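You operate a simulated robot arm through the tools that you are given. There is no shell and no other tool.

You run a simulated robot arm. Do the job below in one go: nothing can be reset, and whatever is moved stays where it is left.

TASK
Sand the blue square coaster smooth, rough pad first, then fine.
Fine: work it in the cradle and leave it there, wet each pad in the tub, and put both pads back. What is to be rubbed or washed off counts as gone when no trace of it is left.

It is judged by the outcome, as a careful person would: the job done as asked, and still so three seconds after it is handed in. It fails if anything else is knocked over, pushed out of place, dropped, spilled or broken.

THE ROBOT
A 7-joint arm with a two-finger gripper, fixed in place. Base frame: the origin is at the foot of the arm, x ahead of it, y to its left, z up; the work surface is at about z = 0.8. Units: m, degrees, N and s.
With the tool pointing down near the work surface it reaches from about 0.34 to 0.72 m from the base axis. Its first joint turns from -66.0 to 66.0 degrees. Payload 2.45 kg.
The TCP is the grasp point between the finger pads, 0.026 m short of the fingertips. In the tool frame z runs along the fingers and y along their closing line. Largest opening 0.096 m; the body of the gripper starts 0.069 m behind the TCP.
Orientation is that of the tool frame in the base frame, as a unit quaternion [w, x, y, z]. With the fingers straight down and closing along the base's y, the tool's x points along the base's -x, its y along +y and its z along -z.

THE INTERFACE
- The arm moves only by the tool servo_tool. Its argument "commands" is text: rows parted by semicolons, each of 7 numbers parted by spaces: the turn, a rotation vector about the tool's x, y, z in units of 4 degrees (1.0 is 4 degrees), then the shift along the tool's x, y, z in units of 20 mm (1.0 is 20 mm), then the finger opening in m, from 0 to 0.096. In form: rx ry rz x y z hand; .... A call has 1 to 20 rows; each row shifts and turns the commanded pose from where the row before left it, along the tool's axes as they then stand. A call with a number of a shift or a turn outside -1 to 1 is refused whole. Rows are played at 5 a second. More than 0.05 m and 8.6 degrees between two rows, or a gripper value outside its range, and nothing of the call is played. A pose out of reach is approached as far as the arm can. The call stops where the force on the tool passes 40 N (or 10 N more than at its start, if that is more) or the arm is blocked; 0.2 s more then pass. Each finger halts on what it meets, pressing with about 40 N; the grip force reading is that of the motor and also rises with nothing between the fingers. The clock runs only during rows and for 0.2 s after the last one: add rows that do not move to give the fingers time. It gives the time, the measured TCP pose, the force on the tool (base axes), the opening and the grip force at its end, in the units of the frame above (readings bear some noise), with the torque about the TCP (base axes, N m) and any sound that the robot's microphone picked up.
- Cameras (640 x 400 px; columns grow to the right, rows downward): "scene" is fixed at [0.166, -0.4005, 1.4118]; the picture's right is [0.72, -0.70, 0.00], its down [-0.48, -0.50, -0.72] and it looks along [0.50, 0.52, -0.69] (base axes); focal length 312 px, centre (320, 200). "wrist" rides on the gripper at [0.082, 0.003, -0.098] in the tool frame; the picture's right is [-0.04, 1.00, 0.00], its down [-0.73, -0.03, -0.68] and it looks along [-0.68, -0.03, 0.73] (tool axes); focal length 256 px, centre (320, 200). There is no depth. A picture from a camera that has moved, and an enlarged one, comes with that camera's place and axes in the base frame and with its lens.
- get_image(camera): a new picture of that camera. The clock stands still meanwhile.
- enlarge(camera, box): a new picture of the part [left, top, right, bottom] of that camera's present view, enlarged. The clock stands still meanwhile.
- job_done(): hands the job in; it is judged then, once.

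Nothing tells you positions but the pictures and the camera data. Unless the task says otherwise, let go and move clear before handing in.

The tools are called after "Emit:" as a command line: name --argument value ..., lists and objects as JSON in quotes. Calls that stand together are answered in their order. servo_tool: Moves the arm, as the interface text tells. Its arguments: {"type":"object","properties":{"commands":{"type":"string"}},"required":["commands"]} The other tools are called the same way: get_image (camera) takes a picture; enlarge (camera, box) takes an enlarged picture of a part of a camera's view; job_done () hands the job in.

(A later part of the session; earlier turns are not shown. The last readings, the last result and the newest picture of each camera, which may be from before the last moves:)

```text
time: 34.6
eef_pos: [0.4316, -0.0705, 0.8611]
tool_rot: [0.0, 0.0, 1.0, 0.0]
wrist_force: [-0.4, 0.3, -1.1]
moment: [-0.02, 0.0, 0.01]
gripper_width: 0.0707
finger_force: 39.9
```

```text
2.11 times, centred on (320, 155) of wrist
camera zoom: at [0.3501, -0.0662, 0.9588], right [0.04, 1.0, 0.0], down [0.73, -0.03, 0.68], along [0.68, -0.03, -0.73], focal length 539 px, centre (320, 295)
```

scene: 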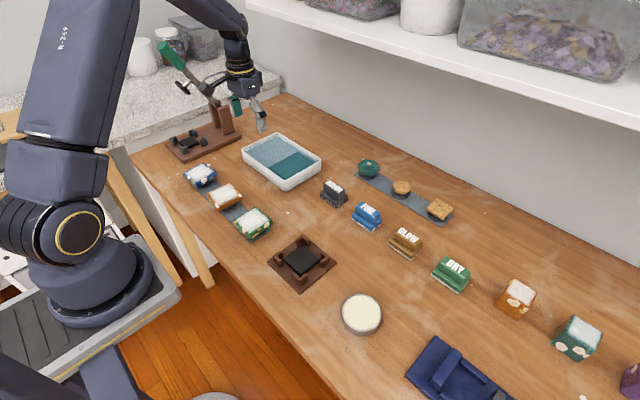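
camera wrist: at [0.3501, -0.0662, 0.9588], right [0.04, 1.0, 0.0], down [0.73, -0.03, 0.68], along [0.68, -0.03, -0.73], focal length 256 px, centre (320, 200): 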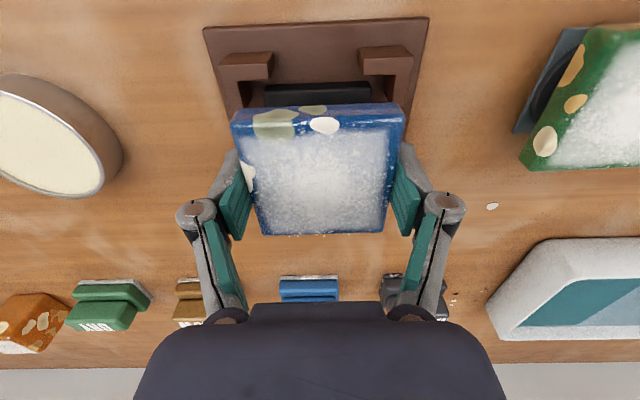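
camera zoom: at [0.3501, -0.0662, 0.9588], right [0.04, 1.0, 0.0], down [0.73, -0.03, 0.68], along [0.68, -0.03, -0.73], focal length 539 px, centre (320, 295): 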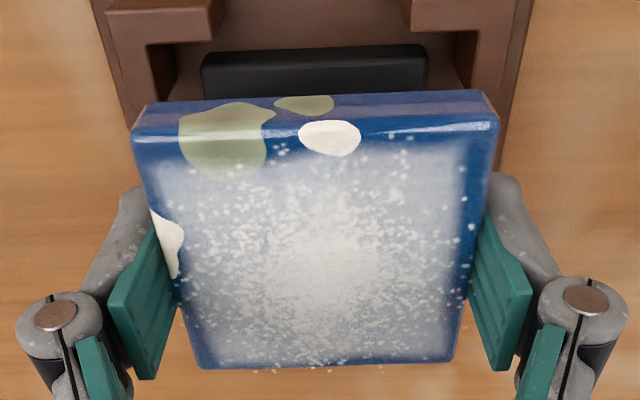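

Alignment is within ~1 mm. I adjust slightly and lower into the cradle gently.

Emit:
servo_tool --commands "0 0 0 0.04 -0.04 0 0.04; 0 0 0 0 0 0.3 0.04; 0 0 0 0 0 0.3 0.04; 0 0 0 0 0 0.3 0.04; 0 0 0 0 0 0.2 0.04; 0 0 0 0 0 0 0.04; 0 0 0 0 0 0 0.04"

Emit:
enlarge --camera "scene" --box '[250, 210, 350, 300]'

Emit:
enlarge --camera "wrist" --box '[200, 60, 440, 250]'

```text
time: 36.2
eef_pos: [0.4309, -0.0725, 0.8376]
tool_rot: [0.0, 0.0, 1.0, 0.0]
wrist_force: [-0.3, -0.1, -0.7]
moment: [0.0, 0.02, -0.03]
gripper_width: 0.0707
finger_force: 40.0
```

```text
4.44 times, centred on (300, 255) of scene
camera zoom: at [0.166, -0.4005, 1.4118], right [0.72, -0.7, 0.0], down [-0.48, -0.5, -0.72], along [0.5, 0.52, -0.69], focal length 1387 px, centre (409, -44)
```

zoom: 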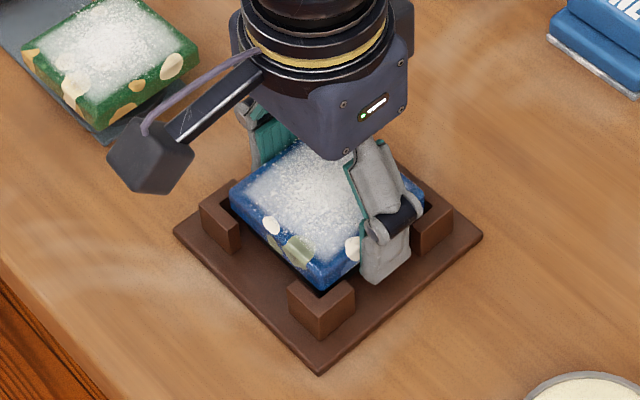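

```text
2.11 times, centred on (320, 155) of wrist
camera zoom: at [0.349, -0.0678, 0.9357], right [0.04, 1.0, 0.0], down [0.73, -0.03, 0.68], along [0.68, -0.03, -0.73], focal length 539 px, centre (320, 295)
```

zoom: 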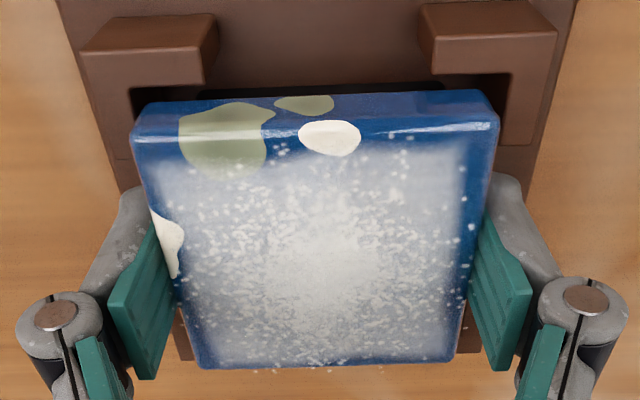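

The coaster is between the posts, centred within ~1 mm. Lowering in small steps until it seats.

Emit:
servo_tool --commands "0 0 0 0 0.03 0.1 0.04; 0 0 0 0 0 0 0.04; 0 0 0 0 0 0.05 0.04; 0 0 0 0 0 0 0.04"

Emit:
enlarge --camera "scene" --box '[250, 210, 350, 300]'

```text
time: 37.2
eef_pos: [0.4308, -0.0706, 0.834]
tool_rot: [0.0, 0.0, 1.0, 0.0]
wrist_force: [-0.4, -0.2, -0.2]
moment: [0.02, 0.0, 0.04]
gripper_width: 0.0706
finger_force: 40.5
```

```text
4.44 times, centred on (300, 255) of scene
camera zoom: at [0.166, -0.4005, 1.4118], right [0.72, -0.7, 0.0], down [-0.48, -0.5, -0.72], along [0.5, 0.52, -0.69], focal length 1387 px, centre (409, -44)
```

zoom: 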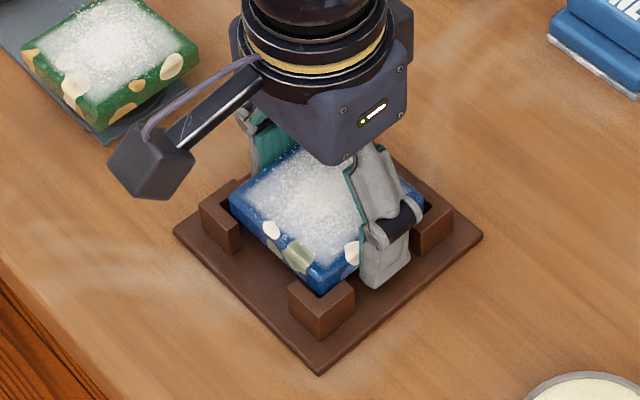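

Emit:
servo_tool --commands "0 0 0 0 0 0.05 0.04; 0 0 0 0 0 0 0.04; 0 0 0 0 0 0.05 0.04; 0 0 0 0 0 0 0.04"

Emit:
servo_tool --commands "0 0 0 0 0 0.05 0.04; 0 0 0 0 0 0 0.04; 0 0 0 0 0 0 0.04"

Emit:
servo_tool --commands "0 0 0 0 0 0.05 0.04; 0 0 0 0 0 0 0.04; 0 0 0 0 0 0 0.04"

```text
time: 38.2
eef_pos: [0.4311, -0.0709, 0.8325]
tool_rot: [0.0, 0.0, 1.0, 0.0]
wrist_force: [0.7, 0.4, -0.7]
moment: [0.0, -0.01, -0.01]
gripper_width: 0.0706
finger_force: 39.8
```

```text
time: 39.0
eef_pos: [0.4319, -0.0703, 0.8317]
tool_rot: [0.0, 0.0, 1.0, 0.0]
wrist_force: [0.7, 0.3, -1.4]
moment: [0.0, 0.0, 0.01]
gripper_width: 0.0705
finger_force: 40.8
```

```text
time: 39.8
eef_pos: [0.4315, -0.0704, 0.8315]
tool_rot: [0.0, 0.0, 1.0, 0.0]
wrist_force: [-2.1, 0.4, 5.0]
moment: [0.2, 0.03, 0.01]
gripper_width: 0.0706
finger_force: 40.3
```

Contact felt (5 N up) at TCP z≈0.8315. Checking whether it's the coaster seating before releasing.

Emit:
enlarge --camera "scene" --box '[265, 225, 345, 290]'

Emit:
enlarge --camera "wrist" --box '[200, 60, 440, 250]'

```text
6.15 times, centred on (305, 258) of scene
camera zoom: at [0.1659, -0.4005, 1.4118], right [0.72, -0.7, 0.0], down [-0.48, -0.5, -0.72], along [0.5, 0.52, -0.69], focal length 1920 px, centre (412, -154)
```

zoom: 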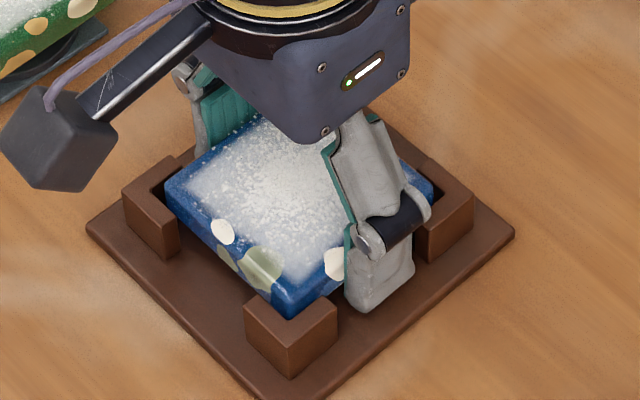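

```text
2.11 times, centred on (320, 155) of wrist
camera zoom: at [0.3489, -0.0676, 0.9283], right [0.04, 1.0, 0.0], down [0.73, -0.03, 0.68], along [0.68, -0.03, -0.73], focal length 539 px, centre (320, 295)
```

zoom: 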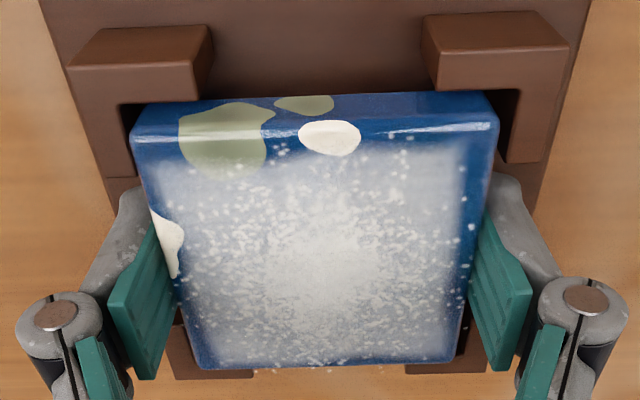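

The coaster sits on the black rest between all four posts. Opening the fingers and rising clear.

Emit:
servo_tool --commands "0 0 0 0 0 0 0.075; 0 0 0 0 0 0 0.085; 0 0 0 0 0 0 0.09; 0 0 0 0 0 0 0.09; 0 0 0 0 0 -0.3 0.09; 0 0 0 0 0 -0.6 0.09; 0 0 0 0 0 -1 0.09; 0 0 0 0 0 -1 0.09; 0 0 0 0 0 -1 0.096; 0 0 0 0 0 -1 0.096; 0 0 0 0 0 0 0.096; 0 0 0 0 0 0 0.096"

Emit:
get_image --camera "wrist"

Emit:
enlarge --camera "wrist" --box '[240, 30, 400, 160]'

Emit:
enlarge --camera "scene" --box '[265, 225, 345, 290]'

```text
time: 42.4
eef_pos: [0.4314, -0.0699, 0.9287]
tool_rot: [0.0, 0.001, 1.0, 0.0]
wrist_force: [-0.6, -0.1, 0.2]
moment: [-0.02, 0.02, -0.01]
gripper_width: 0.0959
finger_force: 0.0
```

```text
taken
camera wrist: at [0.3505, -0.0671, 1.0269], right [0.04, 1.0, 0.0], down [0.73, -0.03, 0.68], along [0.68, -0.03, -0.73], focal length 256 px, centre (320, 200)
```

wrist: 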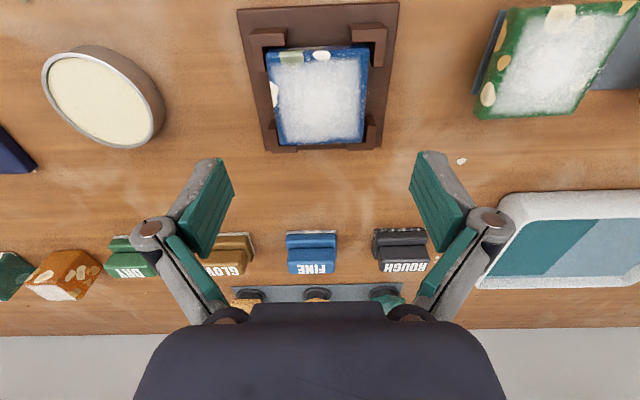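

```text
3.08 times, centred on (320, 95) of wrist
camera zoom: at [0.3505, -0.0671, 1.0269], right [0.04, 1.0, 0.0], down [0.73, -0.03, 0.68], along [0.68, -0.03, -0.73], focal length 788 px, centre (320, 523)
```

zoom: 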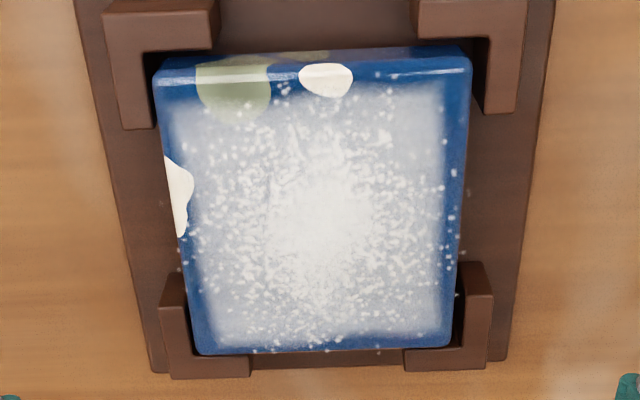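

```text
6.15 times, centred on (305, 258) of scene
camera zoom: at [0.166, -0.4005, 1.4118], right [0.72, -0.7, 0.0], down [-0.48, -0.5, -0.72], along [0.5, 0.52, -0.69], focal length 1920 px, centre (412, -154)
```

zoom: 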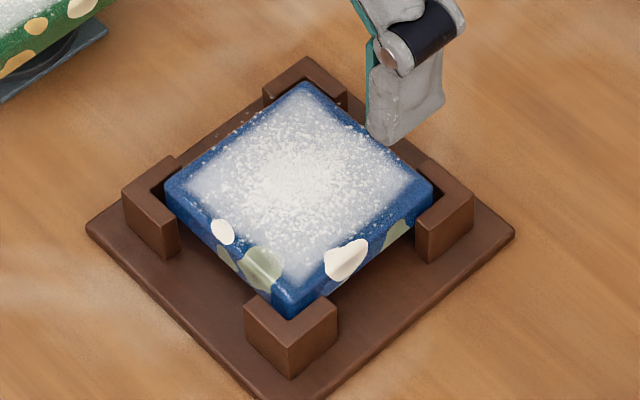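

The coaster is neatly seated. Now I move over toward the ROUGH pad for a close look at its handle.

Emit:
servo_tool --commands "0 0 0 -0.5 0.5 -0.2 0.096; 0 0 0 -0.9 0.6 0 0.096; 0 0 0 -0.9 0.6 0 0.096; 0 0 0 -0.9 0.6 0 0.096; 0 0 0 -0.9 0.6 0 0.096; 0 0 0 -0.9 0.6 0 0.096; 0 0 0 -0.9 0.6 0 0.096; 0 0 0 -0.9 0.6 0 0.096; 0 0 0 -0.9 0.4 0 0.096; 0 0 0 0 0 0 0.096; 0 0 0 0 0 0 0.096"

Emit:
get_image --camera "wrist"

Emit:
enlarge --camera "wrist" --box '[240, 70, 400, 200]'

```text
time: 44.8
eef_pos: [0.5855, 0.0315, 0.9329]
tool_rot: [0.0, -0.001, 1.0, 0.0]
wrist_force: [-0.5, 0.3, -0.6]
moment: [0.01, 0.0, 0.04]
gripper_width: 0.0961
finger_force: 0.1
```

```text
taken
camera wrist: at [0.5042, 0.0354, 1.0302], right [0.04, 1.0, 0.0], down [0.73, -0.03, 0.68], along [0.68, -0.03, -0.73], focal length 256 px, centre (320, 200)
```

wrist: 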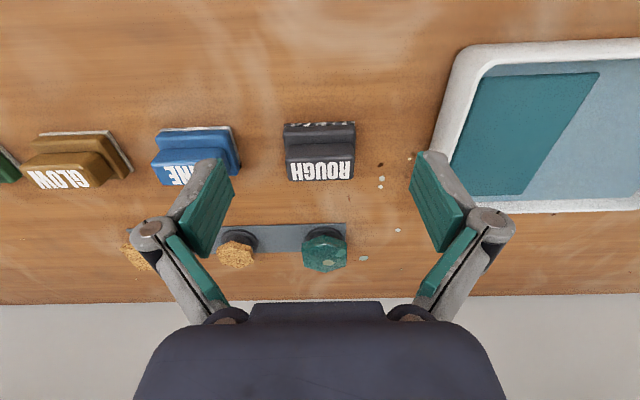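

```text
3.08 times, centred on (320, 135) of wrist
camera zoom: at [0.5042, 0.0354, 1.0302], right [0.04, 1.0, 0.0], down [0.73, -0.03, 0.68], along [0.68, -0.03, -0.73], focal length 788 px, centre (320, 400)
```

zoom: 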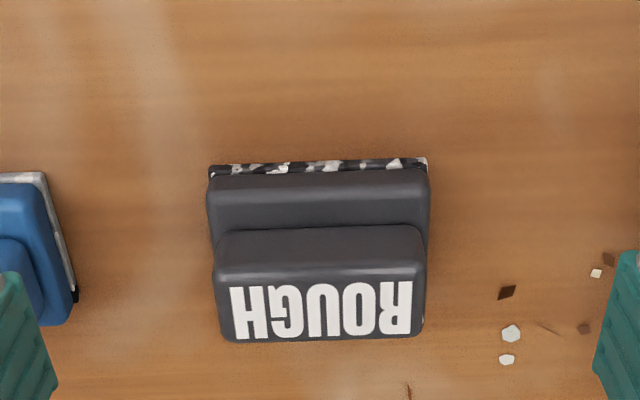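

ROUGH pad: base ~0.068×0.042, handle ~0.060 (y) × 0.025 (x) centred at about (0.639, 0.0295), handle top z≈0.843. I'll move above it and descend with open fingers straddling the handle ends.

Emit:
servo_tool --commands "0 0 0 -0.7 -0.1 0 0.096; 0 0 0 -1 0 0 0.096; 0 0 0 -0.975 0 0.3 0.096; 0 0 0 0 0 0.7 0.096; 0 0 0 0 0 0.8 0.096; 0 0 0 0 0 0.8 0.096; 0 0 0 0 0 0.6 0.096; 0 0 0 0 0 0.3 0.096; 0 0 0 0 0 0 0.096; 0 0 0 0 0 0 0.096"

Emit:
get_image --camera "wrist"

Emit:
enlarge --camera "wrist" --box '[210, 90, 430, 240]'

Emit:
enlarge --camera "scene" --box '[300, 150, 390, 230]'

```text
time: 47.0
eef_pos: [0.6381, 0.0299, 0.8635]
tool_rot: [0.0, 0.0, 1.0, -0.001]
wrist_force: [-0.8, -0.2, 0.5]
moment: [0.03, -0.03, 0.04]
gripper_width: 0.096
finger_force: 0.1
```

```text
taken
camera wrist: at [0.5568, 0.033, 0.9606], right [0.04, 1.0, 0.0], down [0.73, -0.03, 0.68], along [0.68, -0.03, -0.73], focal length 256 px, centre (320, 200)
```

wrist: 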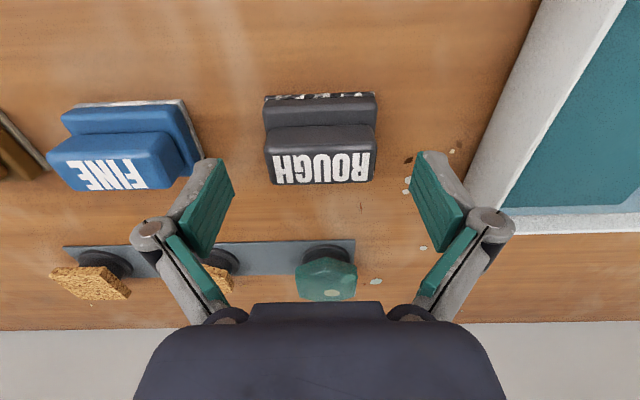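

```text
2.67 times, centred on (320, 165) of wrist
camera zoom: at [0.5568, 0.033, 0.9606], right [0.04, 1.0, 0.0], down [0.73, -0.03, 0.68], along [0.68, -0.03, -0.73], focal length 683 px, centre (320, 293)
```

zoom: 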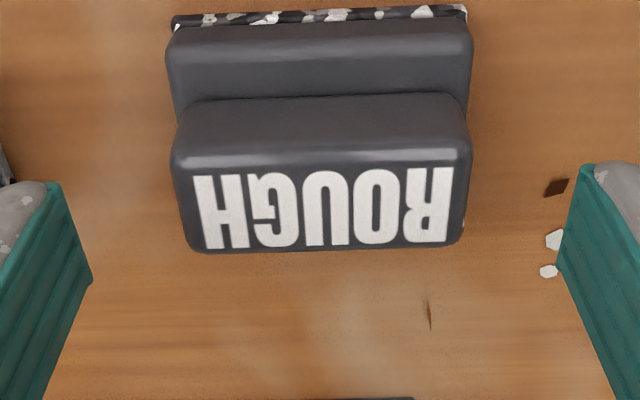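

```text
5.00 times, centred on (345, 190) of scene
camera zoom: at [0.166, -0.4005, 1.4118], right [0.72, -0.7, 0.0], down [-0.48, -0.5, -0.72], along [0.5, 0.52, -0.69], focal length 1560 px, centre (195, 250)
```

zoom: 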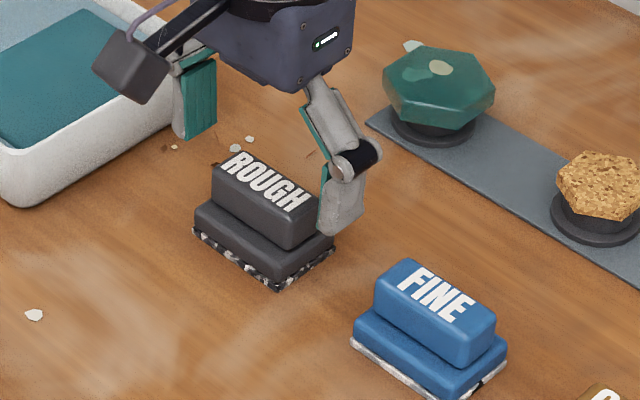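

Handle top ≈0.843 and base top ≈0.82. I lower so the fingertips come just above the base ledge, then close.

Emit:
servo_tool --commands "0 0 0 -0.03 0 0.4 0.096; 0 0 0 0 0 0.3 0.096; 0 0 0 0 0 0 0.096; 0 0 0 0 0 0 0.075; 0 0 0 0 0 0 0.04; 0 0 0 0 0 0 0.04; 0 0 0 0 0 0 0.04; 0 0 0 0 0 0 0.04; 0 0 0 0 0 0 0.04"

Emit:
enlarge --camera "wrist" --box '[210, 90, 430, 240]'

Emit:
enlarge --camera "scene" --box '[300, 150, 390, 230]'

```text
time: 49.0
eef_pos: [0.6395, 0.0285, 0.849]
tool_rot: [0.0, 0.0, 1.0, 0.001]
wrist_force: [-0.2, 0.6, 2.8]
moment: [0.11, 0.06, 0.04]
gripper_width: 0.0611
finger_force: 39.9
```

```text
2.67 times, centred on (320, 165) of wrist
camera zoom: at [0.5578, 0.0324, 0.9467], right [0.04, 1.0, 0.0], down [0.73, -0.03, 0.68], along [0.68, -0.03, -0.73], focal length 683 px, centre (320, 293)
```

zoom: 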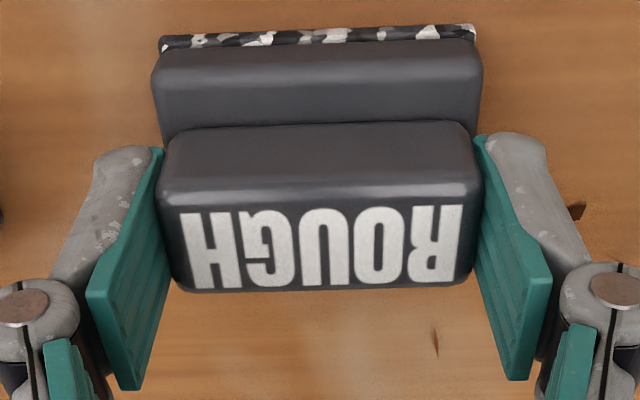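

```text
5.00 times, centred on (345, 190) of scene
camera zoom: at [0.166, -0.4005, 1.4118], right [0.72, -0.7, 0.0], down [-0.48, -0.5, -0.72], along [0.5, 0.52, -0.69], focal length 1560 px, centre (195, 250)
```

zoom: 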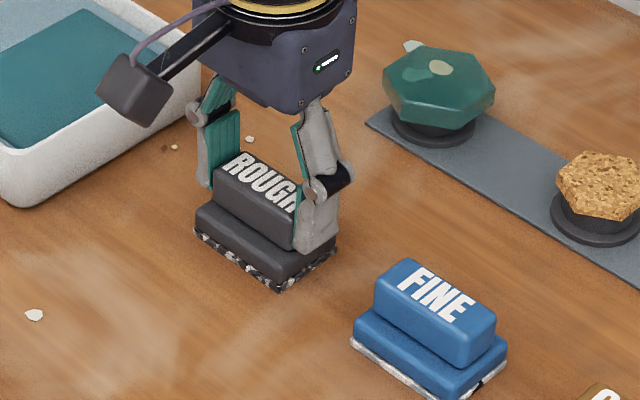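

Grip at 0.061 m on the handle ends. Test-lifting a few mm slowly.

Emit:
servo_tool --commands "0 0 0 0 0 -0.08 0.03; 0 0 0 0 0 -0.08 0.03; 0 0 0 0 0 -0.1 0.03; 0 0 0 0 0 0 0.03"

Emit:
enlarge --camera "scene" --box '[300, 150, 390, 230]'

Emit:
enlarge --camera "wrist" --box '[210, 90, 430, 240]'

```text
time: 50.0
eef_pos: [0.6398, 0.0311, 0.8545]
tool_rot: [0.0, -0.001, 1.0, 0.0]
wrist_force: [-0.1, -0.2, -0.4]
moment: [0.0, 0.0, 0.0]
gripper_width: 0.0609
finger_force: 40.3
```

```text
5.00 times, centred on (345, 190) of scene
camera zoom: at [0.1661, -0.4005, 1.4118], right [0.72, -0.7, 0.0], down [-0.48, -0.5, -0.72], along [0.5, 0.52, -0.69], focal length 1560 px, centre (195, 250)
```

zoom: 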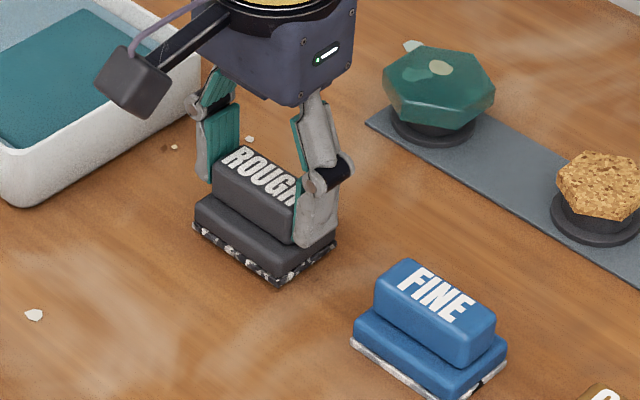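

```text
2.67 times, centred on (320, 165) of wrist
camera zoom: at [0.5573, 0.0325, 0.9517], right [0.04, 1.0, 0.0], down [0.73, -0.03, 0.68], along [0.68, -0.03, -0.73], focal length 683 px, centre (320, 293)
```

zoom: 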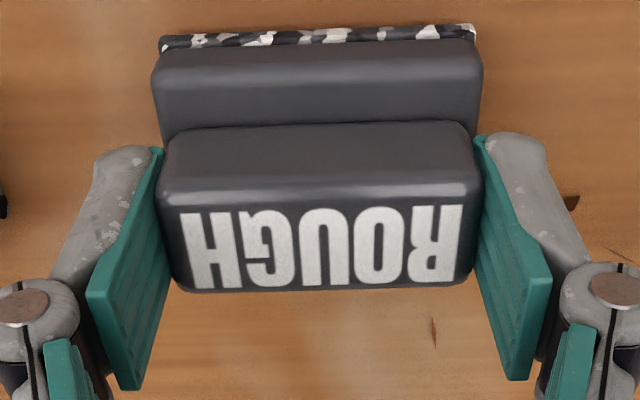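

The pad came up with the fingers, no slip. I lift it and carry it over the open-water half of the tub.

Emit:
servo_tool --commands "0 0 0 0 0 -0.3 0.03; 0 0 0 0 0 -0.5 0.03; 0 0 0 0 0 -0.8 0.03; 0 0 0 0 0 -0.8 0.03; 0 0 0 0 0 -0.8 0.03; 0 0 0 0 0 -0.8 0.03; 0 0 0 0 0 0 0.03"

Emit:
servo_tool --commands "0 0 0 0.05 0.4 0 0.03; 0 0 0 0.1 0.8 0 0.03; 0 0 0 0.1 0.9 0 0.03; 0 0 0 0.1 0.9 0 0.03; 0 0 0 0.1 0.9 0 0.03; 0 0 0 0.1 0.9 0 0.03; 0 0 0 0.1 0.9 0 0.03; 0 0 0 0.1 0.9 0 0.03; 0 0 0 0.1 0.9 0 0.03; 0 0 0 0.1 0.9 0 0.03; 0 0 0 0.1 0.9 0 0.03; 0 0 0 0.1 0.9 0 0.03; 0 0 0 0.1 0.9 0 0.03; 0 0 0 0 0.9 0 0.03; 0 0 0 0 0.9 0 0.03; 0 0 0 0 0.4 0 0.03; 0 0 0 0 0 0 0.03; 0 0 0 0 0 0 0.03"

Emit:
get_image --camera "wrist"

Emit:
enlarge --camera "scene" --box '[230, 90, 350, 200]'

```text
time: 51.6
eef_pos: [0.6381, 0.0312, 0.9333]
tool_rot: [0.0, 0.0, 1.0, 0.001]
wrist_force: [-0.6, -0.3, -0.8]
moment: [-0.01, -0.01, 0.0]
gripper_width: 0.0609
finger_force: 40.0
```

```text
time: 55.4
eef_pos: [0.6128, 0.2953, 0.9325]
tool_rot: [0.0, 0.0, 1.0, 0.001]
wrist_force: [-0.3, -0.8, -0.4]
moment: [0.01, 0.04, -0.01]
gripper_width: 0.0612
finger_force: 39.8
```

```text
taken
camera wrist: at [0.5316, 0.2994, 1.0301], right [0.04, 1.0, 0.0], down [0.73, -0.03, 0.68], along [0.68, -0.03, -0.73], focal length 256 px, centre (320, 200)
```

wrist: 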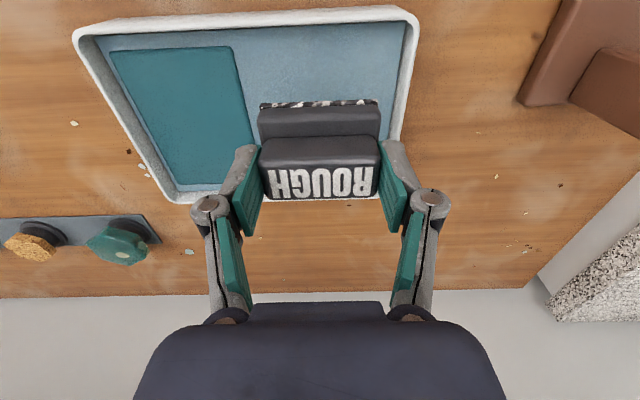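

```text
3.64 times, centred on (290, 145) of scene
camera zoom: at [0.1661, -0.4005, 1.4118], right [0.72, -0.7, 0.0], down [-0.48, -0.5, -0.72], along [0.5, 0.52, -0.69], focal length 1134 px, centre (429, 400)
```

zoom: 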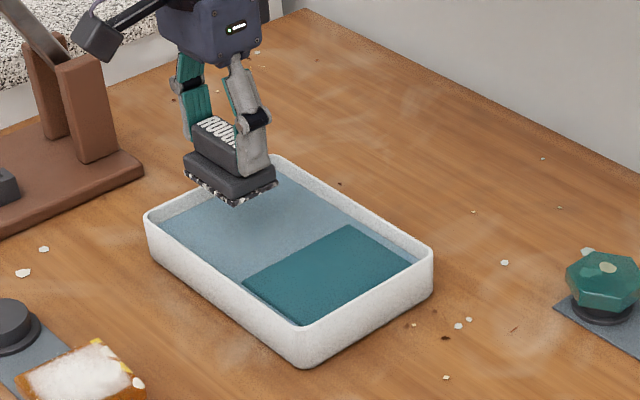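

Pad is well inside the open-water area (clear of walls and the teal block). Lowering slowly into the water.

Emit:
servo_tool --commands "0 0 0 0 0 0.4 0.03; 0 0 0 0 0 0.5 0.03; 0 0 0 0 0 0.5 0.03; 0 0 0 0 0 0.5 0.03; 0 0 0 0 0 0.4 0.03; 0 0 0 0 0 0.3 0.03; 0 0 0 0 0 0.2 0.03; 0 0 0 0 0 0 0.03"

Emit:
enlarge --camera "scene" --box '[230, 110, 330, 195]'

Emit:
get_image --camera "wrist"

```text
time: 57.2
eef_pos: [0.6129, 0.2972, 0.8787]
tool_rot: [0.0, 0.0, 1.0, 0.0]
wrist_force: [-0.8, 0.7, -0.2]
moment: [0.01, 0.02, -0.02]
gripper_width: 0.061
finger_force: 39.7
```

```text
4.71 times, centred on (280, 152) of scene
camera zoom: at [0.1661, -0.4005, 1.4118], right [0.72, -0.7, 0.0], down [-0.48, -0.5, -0.72], along [0.5, 0.52, -0.69], focal length 1468 px, centre (508, 424)
```

zoom: 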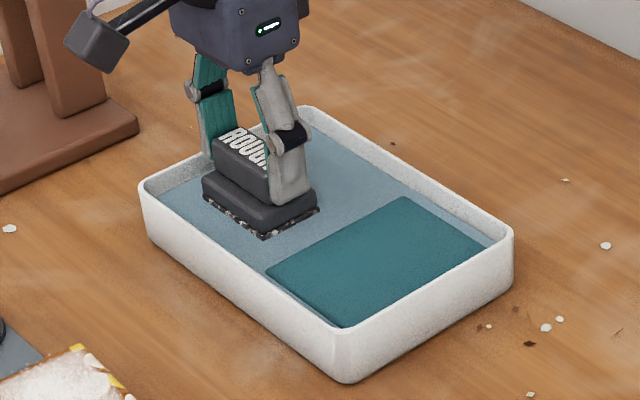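

```text
taken
camera wrist: at [0.5315, 0.3004, 0.9765], right [0.04, 1.0, 0.0], down [0.73, -0.03, 0.68], along [0.68, -0.03, -0.73], focal length 256 px, centre (320, 200)
```

wrist: 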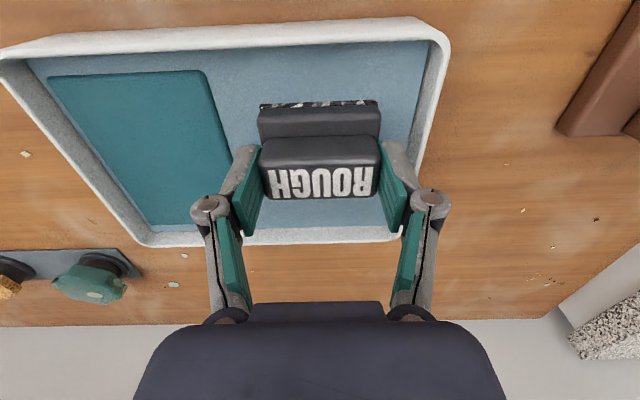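

Emit:
servo_tool --commands "0 0 0 0 0 0.2 0.03; 0 0 0 0 0 0.2 0.03; 0 0 0 0 0 0.15 0.03; 0 0 0 0 0 0 0.03"

Emit:
enlarge --camera "scene" --box '[245, 125, 305, 180]'

```text
time: 58.2
eef_pos: [0.6144, 0.2963, 0.8666]
tool_rot: [0.0, 0.0, 1.0, -0.001]
wrist_force: [-0.4, 0.3, -2.0]
moment: [0.02, -0.01, 0.01]
gripper_width: 0.0609
finger_force: 39.7
```

```text
7.27 times, centred on (275, 152) of scene
camera zoom: at [0.1661, -0.4005, 1.4118], right [0.72, -0.7, 0.0], down [-0.48, -0.5, -0.72], along [0.5, 0.52, -0.69], focal length 2269 px, centre (647, 546)
```

zoom: 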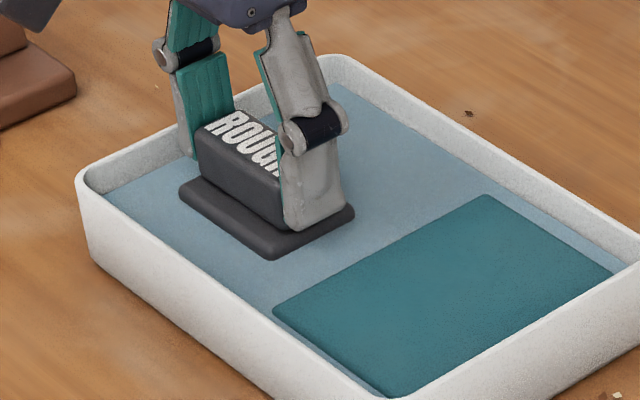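

The sole is under the water surface. I hold it there about a second and then lift slowly and let it drip.

Emit:
servo_tool --commands "0 0 0 0 0 0.05 0.03; 0 0 0 0 0 0 0.03; 0 0 0 0 0 0 0.03; 0 0 0 0 0 0 0.03; 0 0 0 0 0 0 0.03; 0 0 0 0 0 0 0.03; 0 0 0 0 0 -0.1 0.03; 0 0 0 0 0 -0.2 0.03; 0 0 0 0 0 -0.2 0.03; 0 0 0 0 0 -0.3 0.03; 0 0 0 0 0 -0.4 0.03; 0 0 0 0 0 -0.5 0.03; 0 0 0 0 0 -0.5 0.03; 0 0 0 0 0 -0.5 0.03; 0 0 0 0 0 -0.5 0.03; 0 0 0 0 0 0 0.03; 0 0 0 0 0 0 0.03; 0 0 0 0 0 0 0.03"

Emit:
enlarge --camera "scene" --box '[245, 95, 325, 180]'

Emit:
enlarge --camera "wrist" --box '[210, 90, 430, 240]'

```text
time: 62.0
eef_pos: [0.6154, 0.2944, 0.9285]
tool_rot: [-0.001, 0.0, 1.0, 0.0]
wrist_force: [0.2, -0.1, -1.4]
moment: [-0.03, -0.02, 0.0]
gripper_width: 0.0609
finger_force: 40.5
```

```text
4.71 times, centred on (285, 138) of scene
camera zoom: at [0.1661, -0.4005, 1.4118], right [0.72, -0.7, 0.0], down [-0.48, -0.5, -0.72], along [0.5, 0.52, -0.69], focal length 1468 px, centre (485, 494)
```

zoom: 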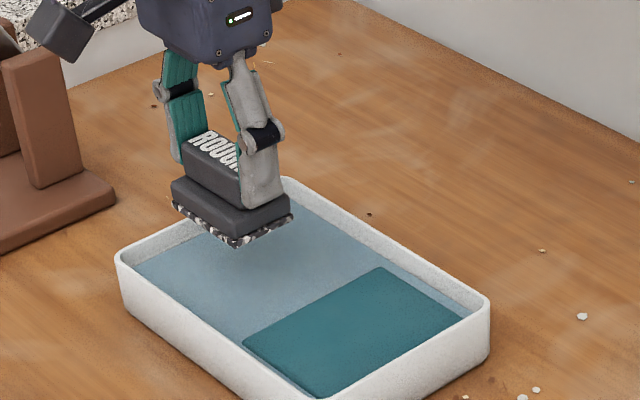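

```text
2.67 times, centred on (320, 165) of wrist
camera zoom: at [0.5332, 0.2982, 1.0269], right [0.04, 1.0, 0.0], down [0.73, -0.03, 0.68], along [0.68, -0.03, -0.73], focal length 683 px, centre (320, 293)
```

zoom: 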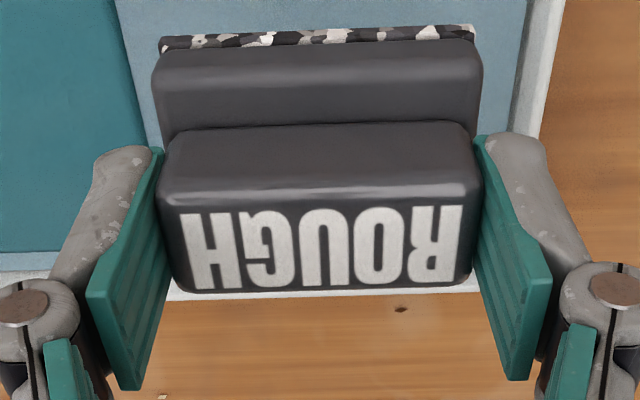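

The sole's specks look darker/greyer – wet. Now carrying the pad over to the cradle.

Emit:
servo_tool --commands "0 0 0 0.2 -0.4 -0.1 0.03; 0 0 0 0.5 -0.95 0 0.03; 0 0 0 0.5 -0.95 0 0.03; 0 0 0 0.5 -0.95 0 0.03; 0 0 0 0.5 -0.95 0 0.03; 0 0 0 0.5 -0.95 0 0.03; 0 0 0 0.5 -0.95 0 0.03; 0 0 0 0.5 -0.95 0 0.03; 0 0 0 0.5 -0.95 0 0.03; 0 0 0 0.5 -0.95 0 0.03; 0 0 0 0.5 -0.95 0 0.03; 0 0 0 0.5 -0.95 0 0.03; 0 0 0 0.5 -0.95 0 0.03; 0 0 0 0.5 -0.95 0 0.03; 0 0 0 0.5 -0.95 0 0.03; 0 0 0 0.5 -0.95 0 0.03; 0 0 0 0.5 -0.95 0 0.03; 0 0 0 0.5 -0.95 0 0.03; 0 0 0 0.5 -0.95 0 0.03; 0 0 0 0.1 -0.7 0 0.03"

Emit:
servo_tool --commands "0 0 0 0 0 0 0.03; 0 0 0 0 0 0 0.03"

Emit:
get_image --camera "wrist"

Emit:
enlarge --camera "scene" --box '[250, 180, 350, 290]'

```text
time: 66.2
eef_pos: [0.4277, -0.0703, 0.9318]
tool_rot: [0.0, 0.0, 1.0, 0.0]
wrist_force: [0.0, -0.4, 0.4]
moment: [0.0, 0.0, 0.02]
gripper_width: 0.0609
finger_force: 40.0
```

```text
time: 66.8
eef_pos: [0.4275, -0.0693, 0.9313]
tool_rot: [0.0, 0.0, 1.0, 0.0]
wrist_force: [-0.7, -0.4, -1.3]
moment: [-0.03, 0.03, 0.02]
gripper_width: 0.0607
finger_force: 40.3
```

```text
taken
camera wrist: at [0.3461, -0.0661, 1.0291], right [0.04, 1.0, 0.0], down [0.73, -0.03, 0.68], along [0.68, -0.03, -0.73], focal length 256 px, centre (320, 200)
```

wrist: 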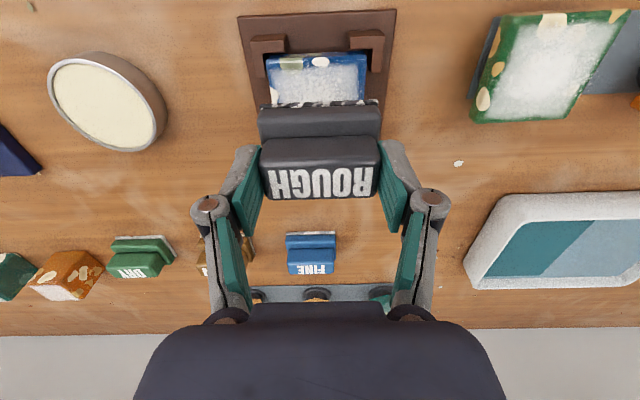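

```text
3.64 times, centred on (300, 235) of scene
camera zoom: at [0.166, -0.4005, 1.4118], right [0.72, -0.7, 0.0], down [-0.48, -0.5, -0.72], along [0.5, 0.52, -0.69], focal length 1134 px, centre (393, 73)
```

zoom: 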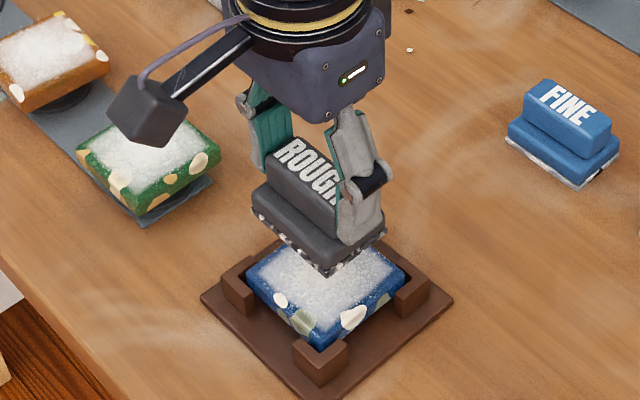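

Pad is centred above the coaster. Lowering to just above the surface, then stepping down to light contact.

Emit:
servo_tool --commands "0 0 0 -0.1 -0.03 0.5 0.03; 0 0 0 0 0 0.6 0.03; 0 0 0 0 0 0.5 0.03; 0 0 0 0 0 0.3 0.03; 0 0 0 0 0 0.2 0.03; 0 0 0 0 0 0 0.03; 0 0 0 0 0 0 0.03"

Emit:
servo_tool --commands "0 0 0 0 0 0.1 0.03; 0 0 0 0 0 0 0.03; 0 0 0 0 0 0 0.03"

Emit:
servo_tool --commands "0 0 0 0 0 0.05 0.03; 0 0 0 0 0 0 0.03; 0 0 0 0 0 0 0.03"

Emit:
enlarge --camera "scene" --box '[260, 205, 350, 285]'

```text
time: 68.4
eef_pos: [0.4306, -0.0692, 0.8899]
tool_rot: [0.0, -0.001, 1.0, -0.001]
wrist_force: [0.5, -0.2, -0.2]
moment: [-0.01, 0.0, -0.01]
gripper_width: 0.0609
finger_force: 39.8
```

```text
time: 69.2
eef_pos: [0.43, -0.0701, 0.8873]
tool_rot: [0.001, 0.0, 1.0, 0.0]
wrist_force: [1.5, 0.7, -0.1]
moment: [0.02, 0.01, 0.01]
gripper_width: 0.0611
finger_force: 39.7
```

```text
time: 70.0
eef_pos: [0.4305, -0.0697, 0.8866]
tool_rot: [0.0, 0.0, 1.0, 0.0]
wrist_force: [0.6, 0.4, -0.3]
moment: [-0.02, -0.05, 0.0]
gripper_width: 0.0611
finger_force: 40.5
```

```text
5.00 times, centred on (305, 245) of scene
camera zoom: at [0.166, -0.4005, 1.4118], right [0.72, -0.7, 0.0], down [-0.48, -0.5, -0.72], along [0.5, 0.52, -0.69], focal length 1560 px, centre (395, -25)
```

zoom: 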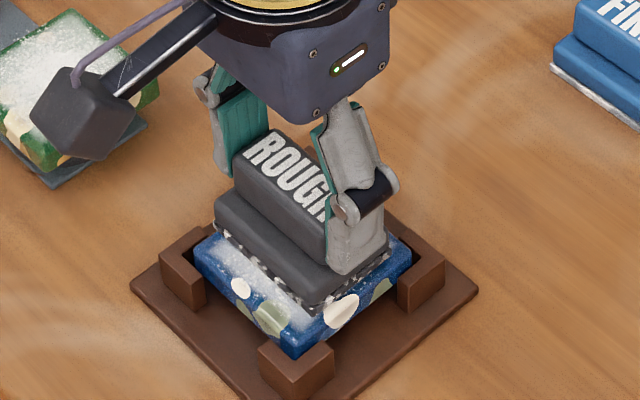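

Nearly touching; stepping down 1 mm at a time until I feel contact.

Emit:
servo_tool --commands "0 0 0 0 0 0.05 0.03; 0 0 0 0 0 0 0.03; 0 0 0 0 0 0 0.03"

Emit:
servo_tool --commands "0 0 0 0 0 0.05 0.03; 0 0 0 0 0 0 0.03; 0 0 0 0 0 0 0.03"

Emit:
servo_tool --commands "0 0 0 0 0 0.05 0.03; 0 0 0 0 0 0 0.03; 0 0 0 0 0 0 0.03"

```text
time: 70.8
eef_pos: [0.4315, -0.0683, 0.886]
tool_rot: [0.0, 0.0, 1.0, 0.001]
wrist_force: [0.5, -0.1, 0.4]
moment: [0.02, 0.01, -0.01]
gripper_width: 0.0608
finger_force: 40.5
```

```text
time: 71.6
eef_pos: [0.4306, -0.0688, 0.8864]
tool_rot: [0.0, 0.0, 1.0, 0.0]
wrist_force: [0.0, -0.3, 0.1]
moment: [-0.05, -0.02, -0.03]
gripper_width: 0.0611
finger_force: 40.4
```

```text
time: 72.4
eef_pos: [0.4308, -0.0676, 0.884]
tool_rot: [-0.001, 0.0, 1.0, 0.0]
wrist_force: [0.0, 0.3, 0.0]
moment: [0.03, -0.01, 0.07]
gripper_width: 0.0609
finger_force: 39.5
```

Emit:
servo_tool --commands "0 0 0 0 0 0.05 0.03; 0 0 0 0 0 0 0.03; 0 0 0 0 0 0 0.03"

Emit:
servo_tool --commands "0 0 0 0 0 0.05 0.03; 0 0 0 0 0 0 0.03; 0 0 0 0 0 0 0.03"

Emit:
servo_tool --commands "0 0 0 0 0 0.05 0.03; 0 0 0 0 0 0 0.03; 0 0 0 0 0 0 0.03"

```text
time: 73.2
eef_pos: [0.4324, -0.0682, 0.8826]
tool_rot: [0.0, 0.0, 1.0, 0.0]
wrist_force: [0.2, 0.5, 1.9]
moment: [0.0, -0.03, 0.03]
gripper_width: 0.0612
finger_force: 40.1
```

```text
time: 74.0
eef_pos: [0.4319, -0.0679, 0.8838]
tool_rot: [0.0, 0.0, 1.0, 0.0]
wrist_force: [-3.5, -2.0, 26.7]
moment: [-0.03, 0.22, -0.01]
gripper_width: 0.0611
finger_force: 39.6
```

```text
time: 74.8
eef_pos: [0.4307, -0.0685, 0.8819]
tool_rot: [0.002, -0.001, 1.0, 0.0]
wrist_force: [-1.2, -0.2, 35.5]
moment: [-0.01, 0.01, -0.01]
gripper_width: 0.0612
finger_force: 39.1
```

Firm contact—too firm (35 N). Backing off a little to a moderate press.

Emit:
servo_tool --commands "0 0 0 0 0 -0.06 0.03; 0 0 0 0 0 0 0.03; 0 0 0 0 0 0 0.03"

```text
time: 75.6
eef_pos: [0.4304, -0.0682, 0.881]
tool_rot: [-0.001, 0.0, 1.0, 0.0]
wrist_force: [4.4, 0.2, 8.6]
moment: [-0.02, -0.38, -0.02]
gripper_width: 0.0609
finger_force: 40.0
```

8.6 N press – good. Starting a gentle test stroke along x.

Emit:
servo_tool --commands "0 0 0 0.2 0 0 0.03; 0 0 0 0.3 0 0 0.03; 0 0 0 0.2 0 0 0.03; 0 0 0 0 0 0 0.03"

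Emit:
servo_tool --commands "0 0 0 -0.2 0 0 0.03; 0 0 0 -0.3 0 0 0.03; 0 0 0 -0.4 0 0 0.03; 0 0 0 -0.3 0 0 0.03; 0 0 0 -0.2 0 0 0.03; 0 0 0 0 0 0 0.03"

Emit:
get_image --camera "wrist"

Emit:
enlarge --camera "scene" --box '[260, 205, 350, 285]'

```text
time: 76.6
eef_pos: [0.4152, -0.0691, 0.8825]
tool_rot: [0.0, 0.0, 1.0, 0.0]
wrist_force: [1.1, -0.6, -1.2]
moment: [0.02, 0.03, -0.03]
gripper_width: 0.0611
finger_force: 40.4
```

```text
time: 78.0
eef_pos: [0.4438, -0.0685, 0.8819]
tool_rot: [0.0, 0.0, 1.0, 0.0]
wrist_force: [-0.7, 1.2, 3.3]
moment: [-0.01, -0.01, 0.01]
gripper_width: 0.0611
finger_force: 39.7
```

```text
taken
camera wrist: at [0.362, -0.0647, 0.9796], right [0.04, 1.0, 0.0], down [0.73, -0.03, 0.68], along [0.68, -0.03, -0.73], focal length 256 px, centre (320, 200)
```

wrist: 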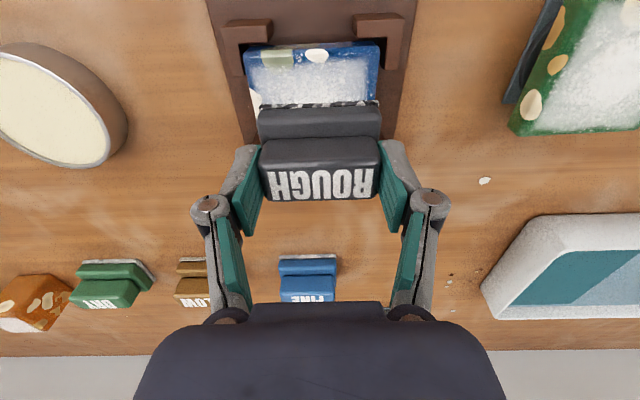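

```text
5.00 times, centred on (305, 245) of scene
camera zoom: at [0.166, -0.4005, 1.4118], right [0.72, -0.7, 0.0], down [-0.48, -0.5, -0.72], along [0.5, 0.52, -0.69], focal length 1560 px, centre (395, -25)
```

zoom: 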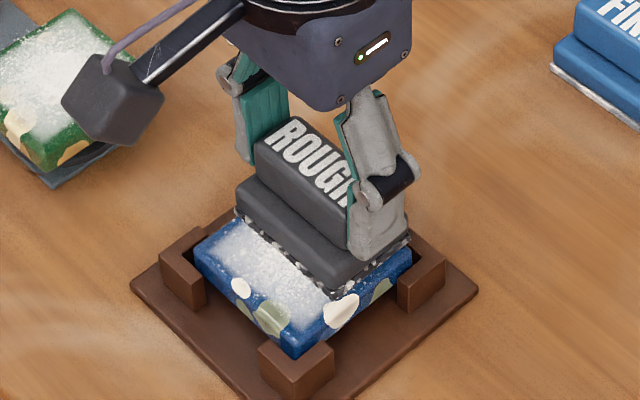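

Contact got light. I'll press slightly more and continue strokes, monitoring force.

Emit:
servo_tool --commands "0 0 0 0 0 0.03 0.03; 0 0 0 0.3 0 0 0.03; 0 0 0 0.4 0 0 0.03; 0 0 0 0.4 0 0 0.03"

Emit:
servo_tool --commands "0 0 0 0.3 0 0 0.03; 0 0 0 0 0 0 0.03"

Emit:
servo_tool --commands "0 0 0 -0.3 0 0.02 0.03; 0 0 0 -0.4 0 0 0.03"

Emit:
servo_tool --commands "0 0 0 -0.4 0 0 0.03; 0 0 0 -0.3 0 0 0.03"

Emit:
enlarge --camera "wrist" --box '[200, 10, 430, 150]'

```text
time: 79.0
eef_pos: [0.424, -0.0683, 0.8825]
tool_rot: [0.002, 0.0, 1.0, 0.0]
wrist_force: [6.3, 0.6, 20.2]
moment: [0.03, -0.25, 0.0]
gripper_width: 0.0613
finger_force: 40.4
```

```text
time: 79.6
eef_pos: [0.4171, -0.0676, 0.8822]
tool_rot: [0.001, 0.0, 1.0, 0.0]
wrist_force: [8.8, 0.0, 27.7]
moment: [-0.04, -0.43, -0.01]
gripper_width: 0.0612
finger_force: 40.2
```

```text
time: 80.2
eef_pos: [0.4269, -0.0666, 0.8806]
tool_rot: [-0.003, 0.0, 1.0, 0.001]
wrist_force: [-4.4, 0.0, 15.5]
moment: [0.09, 0.41, 0.02]
gripper_width: 0.0614
finger_force: 40.4
```

```text
time: 80.8
eef_pos: [0.4425, -0.0672, 0.8801]
tool_rot: [-0.001, 0.0, 1.0, -0.001]
wrist_force: [-6.3, 0.1, 14.6]
moment: [0.07, 0.59, 0.05]
gripper_width: 0.0613
finger_force: 39.9
```

```text
2.78 times, centred on (315, 80) of wrist
camera zoom: at [0.3609, -0.0642, 0.9778], right [0.04, 1.0, 0.0], down [0.73, -0.03, 0.68], along [0.68, -0.03, -0.74], focal length 712 px, centre (334, 534)
```

zoom: 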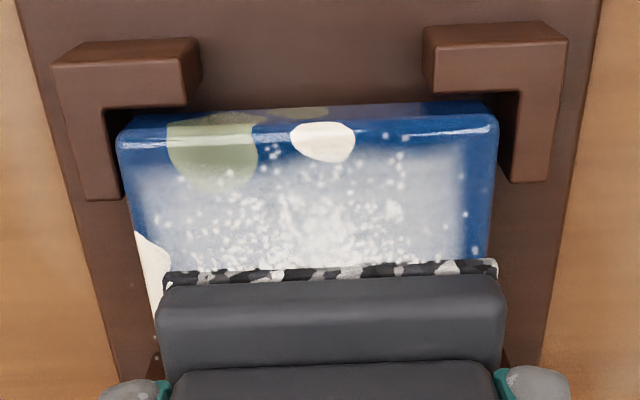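

Rubbing works (force ~15 N, friction felt). The dust is thinning; I continue with fuller strokes, correcting a ~3 mm y-offset.

Emit:
servo_tool --commands "0 0 0 0.5 -0.1 0 0.03; 0 0 0 0.5 -0.05 0 0.03; 0 0 0 0.5 0 0 0.03; 0 0 0 -0.6 0 0 0.03; 0 0 0 -0.6 0 0 0.03; 0 0 0 -0.6 0 0 0.03; 0 0 0 0.6 0 0 0.03; 0 0 0 0.6 0 0 0.03; 0 0 0 0.6 0 0 0.03; 0 0 0 -0.6 -0.1 0 0.03; 0 0 0 -0.6 0 0 0.03; 0 0 0 -0.6 0 0 0.03; 0 0 0 0.6 0 0 0.03; 0 0 0 0.6 0 0 0.03; 0 0 0 0.6 0 0 0.03; 0 0 0 -0.6 0.2 0 0.03; 0 0 0 -0.6 0 0 0.03; 0 0 0 -0.6 0 0 0.03"

Emit:
enlarge --camera "wrist" --box '[200, 10, 430, 150]'

Emit:
enlarge --camera "scene" --box '[260, 205, 350, 285]'

```text
time: 84.6
eef_pos: [0.4501, -0.0683, 0.882]
tool_rot: [0.001, 0.0, 1.0, 0.0]
wrist_force: [0.3, 0.2, -0.5]
moment: [-0.03, 0.0, 0.04]
gripper_width: 0.0607
finger_force: 39.2
```

```text
2.78 times, centred on (315, 80) of wrist
camera zoom: at [0.3679, -0.0651, 0.9792], right [0.04, 1.0, 0.0], down [0.73, -0.03, 0.68], along [0.68, -0.03, -0.73], focal length 712 px, centre (334, 534)
```

zoom: 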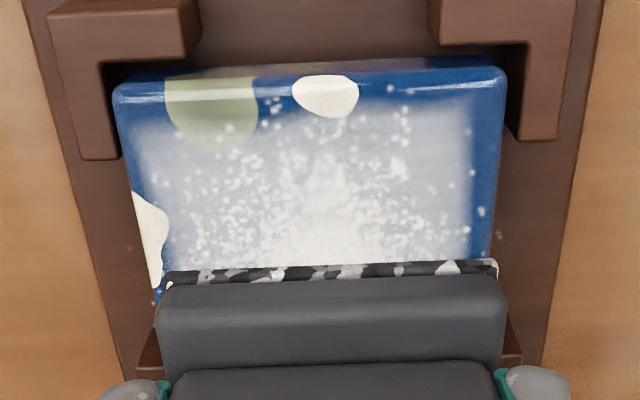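

```text
5.00 times, centred on (305, 245) of scene
camera zoom: at [0.166, -0.4005, 1.4118], right [0.72, -0.7, 0.0], down [-0.48, -0.5, -0.72], along [0.5, 0.52, -0.69], focal length 1560 px, centre (395, -25)
```

zoom: 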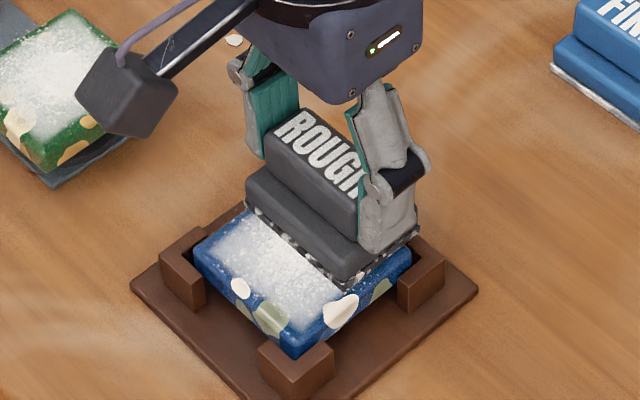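

Contact was lost at the far end (force ≈0), so I'll press a bit further and track the force at each stroke end.

Emit:
servo_tool --commands "0 0 0 0.3 0 0.06 0.03; 0 0 0 0.6 0 0 0.03"

Emit:
servo_tool --commands "0 0 0 0.5 0 0 0.03; 0 0 0 0.5 0 0 0.03"

Emit:
servo_tool --commands "0 0 0 -0.5 0 0 0.03; 0 0 0 -0.5 0 0 0.03"

Emit:
servo_tool --commands "0 0 0 -0.5 0 0 0.03; 0 0 0 -0.3 0 0 0.03"

```text
time: 85.2
eef_pos: [0.4336, -0.0695, 0.8804]
tool_rot: [0.002, 0.0, 1.0, 0.0]
wrist_force: [2.3, 0.3, 6.1]
moment: [0.06, 0.07, 0.0]
gripper_width: 0.0609
finger_force: 39.9
```

```text
time: 85.8
eef_pos: [0.4118, -0.0697, 0.8807]
tool_rot: [0.001, 0.0, 1.0, 0.0]
wrist_force: [4.4, 0.9, 11.0]
moment: [0.12, -0.04, -0.03]
gripper_width: 0.0608
finger_force: 40.2
```

```text
time: 86.4
eef_pos: [0.4329, -0.0701, 0.879]
tool_rot: [0.0, 0.0, 1.0, 0.0]
wrist_force: [-9.0, -1.5, 29.4]
moment: [-0.06, 0.61, -0.03]
gripper_width: 0.0608
finger_force: 39.8
```

```text
time: 87.0
eef_pos: [0.4483, -0.0698, 0.8806]
tool_rot: [0.001, 0.0, 1.0, 0.0]
wrist_force: [-1.6, 0.0, 2.3]
moment: [0.02, 0.11, 0.04]
gripper_width: 0.0613
finger_force: 40.2
```

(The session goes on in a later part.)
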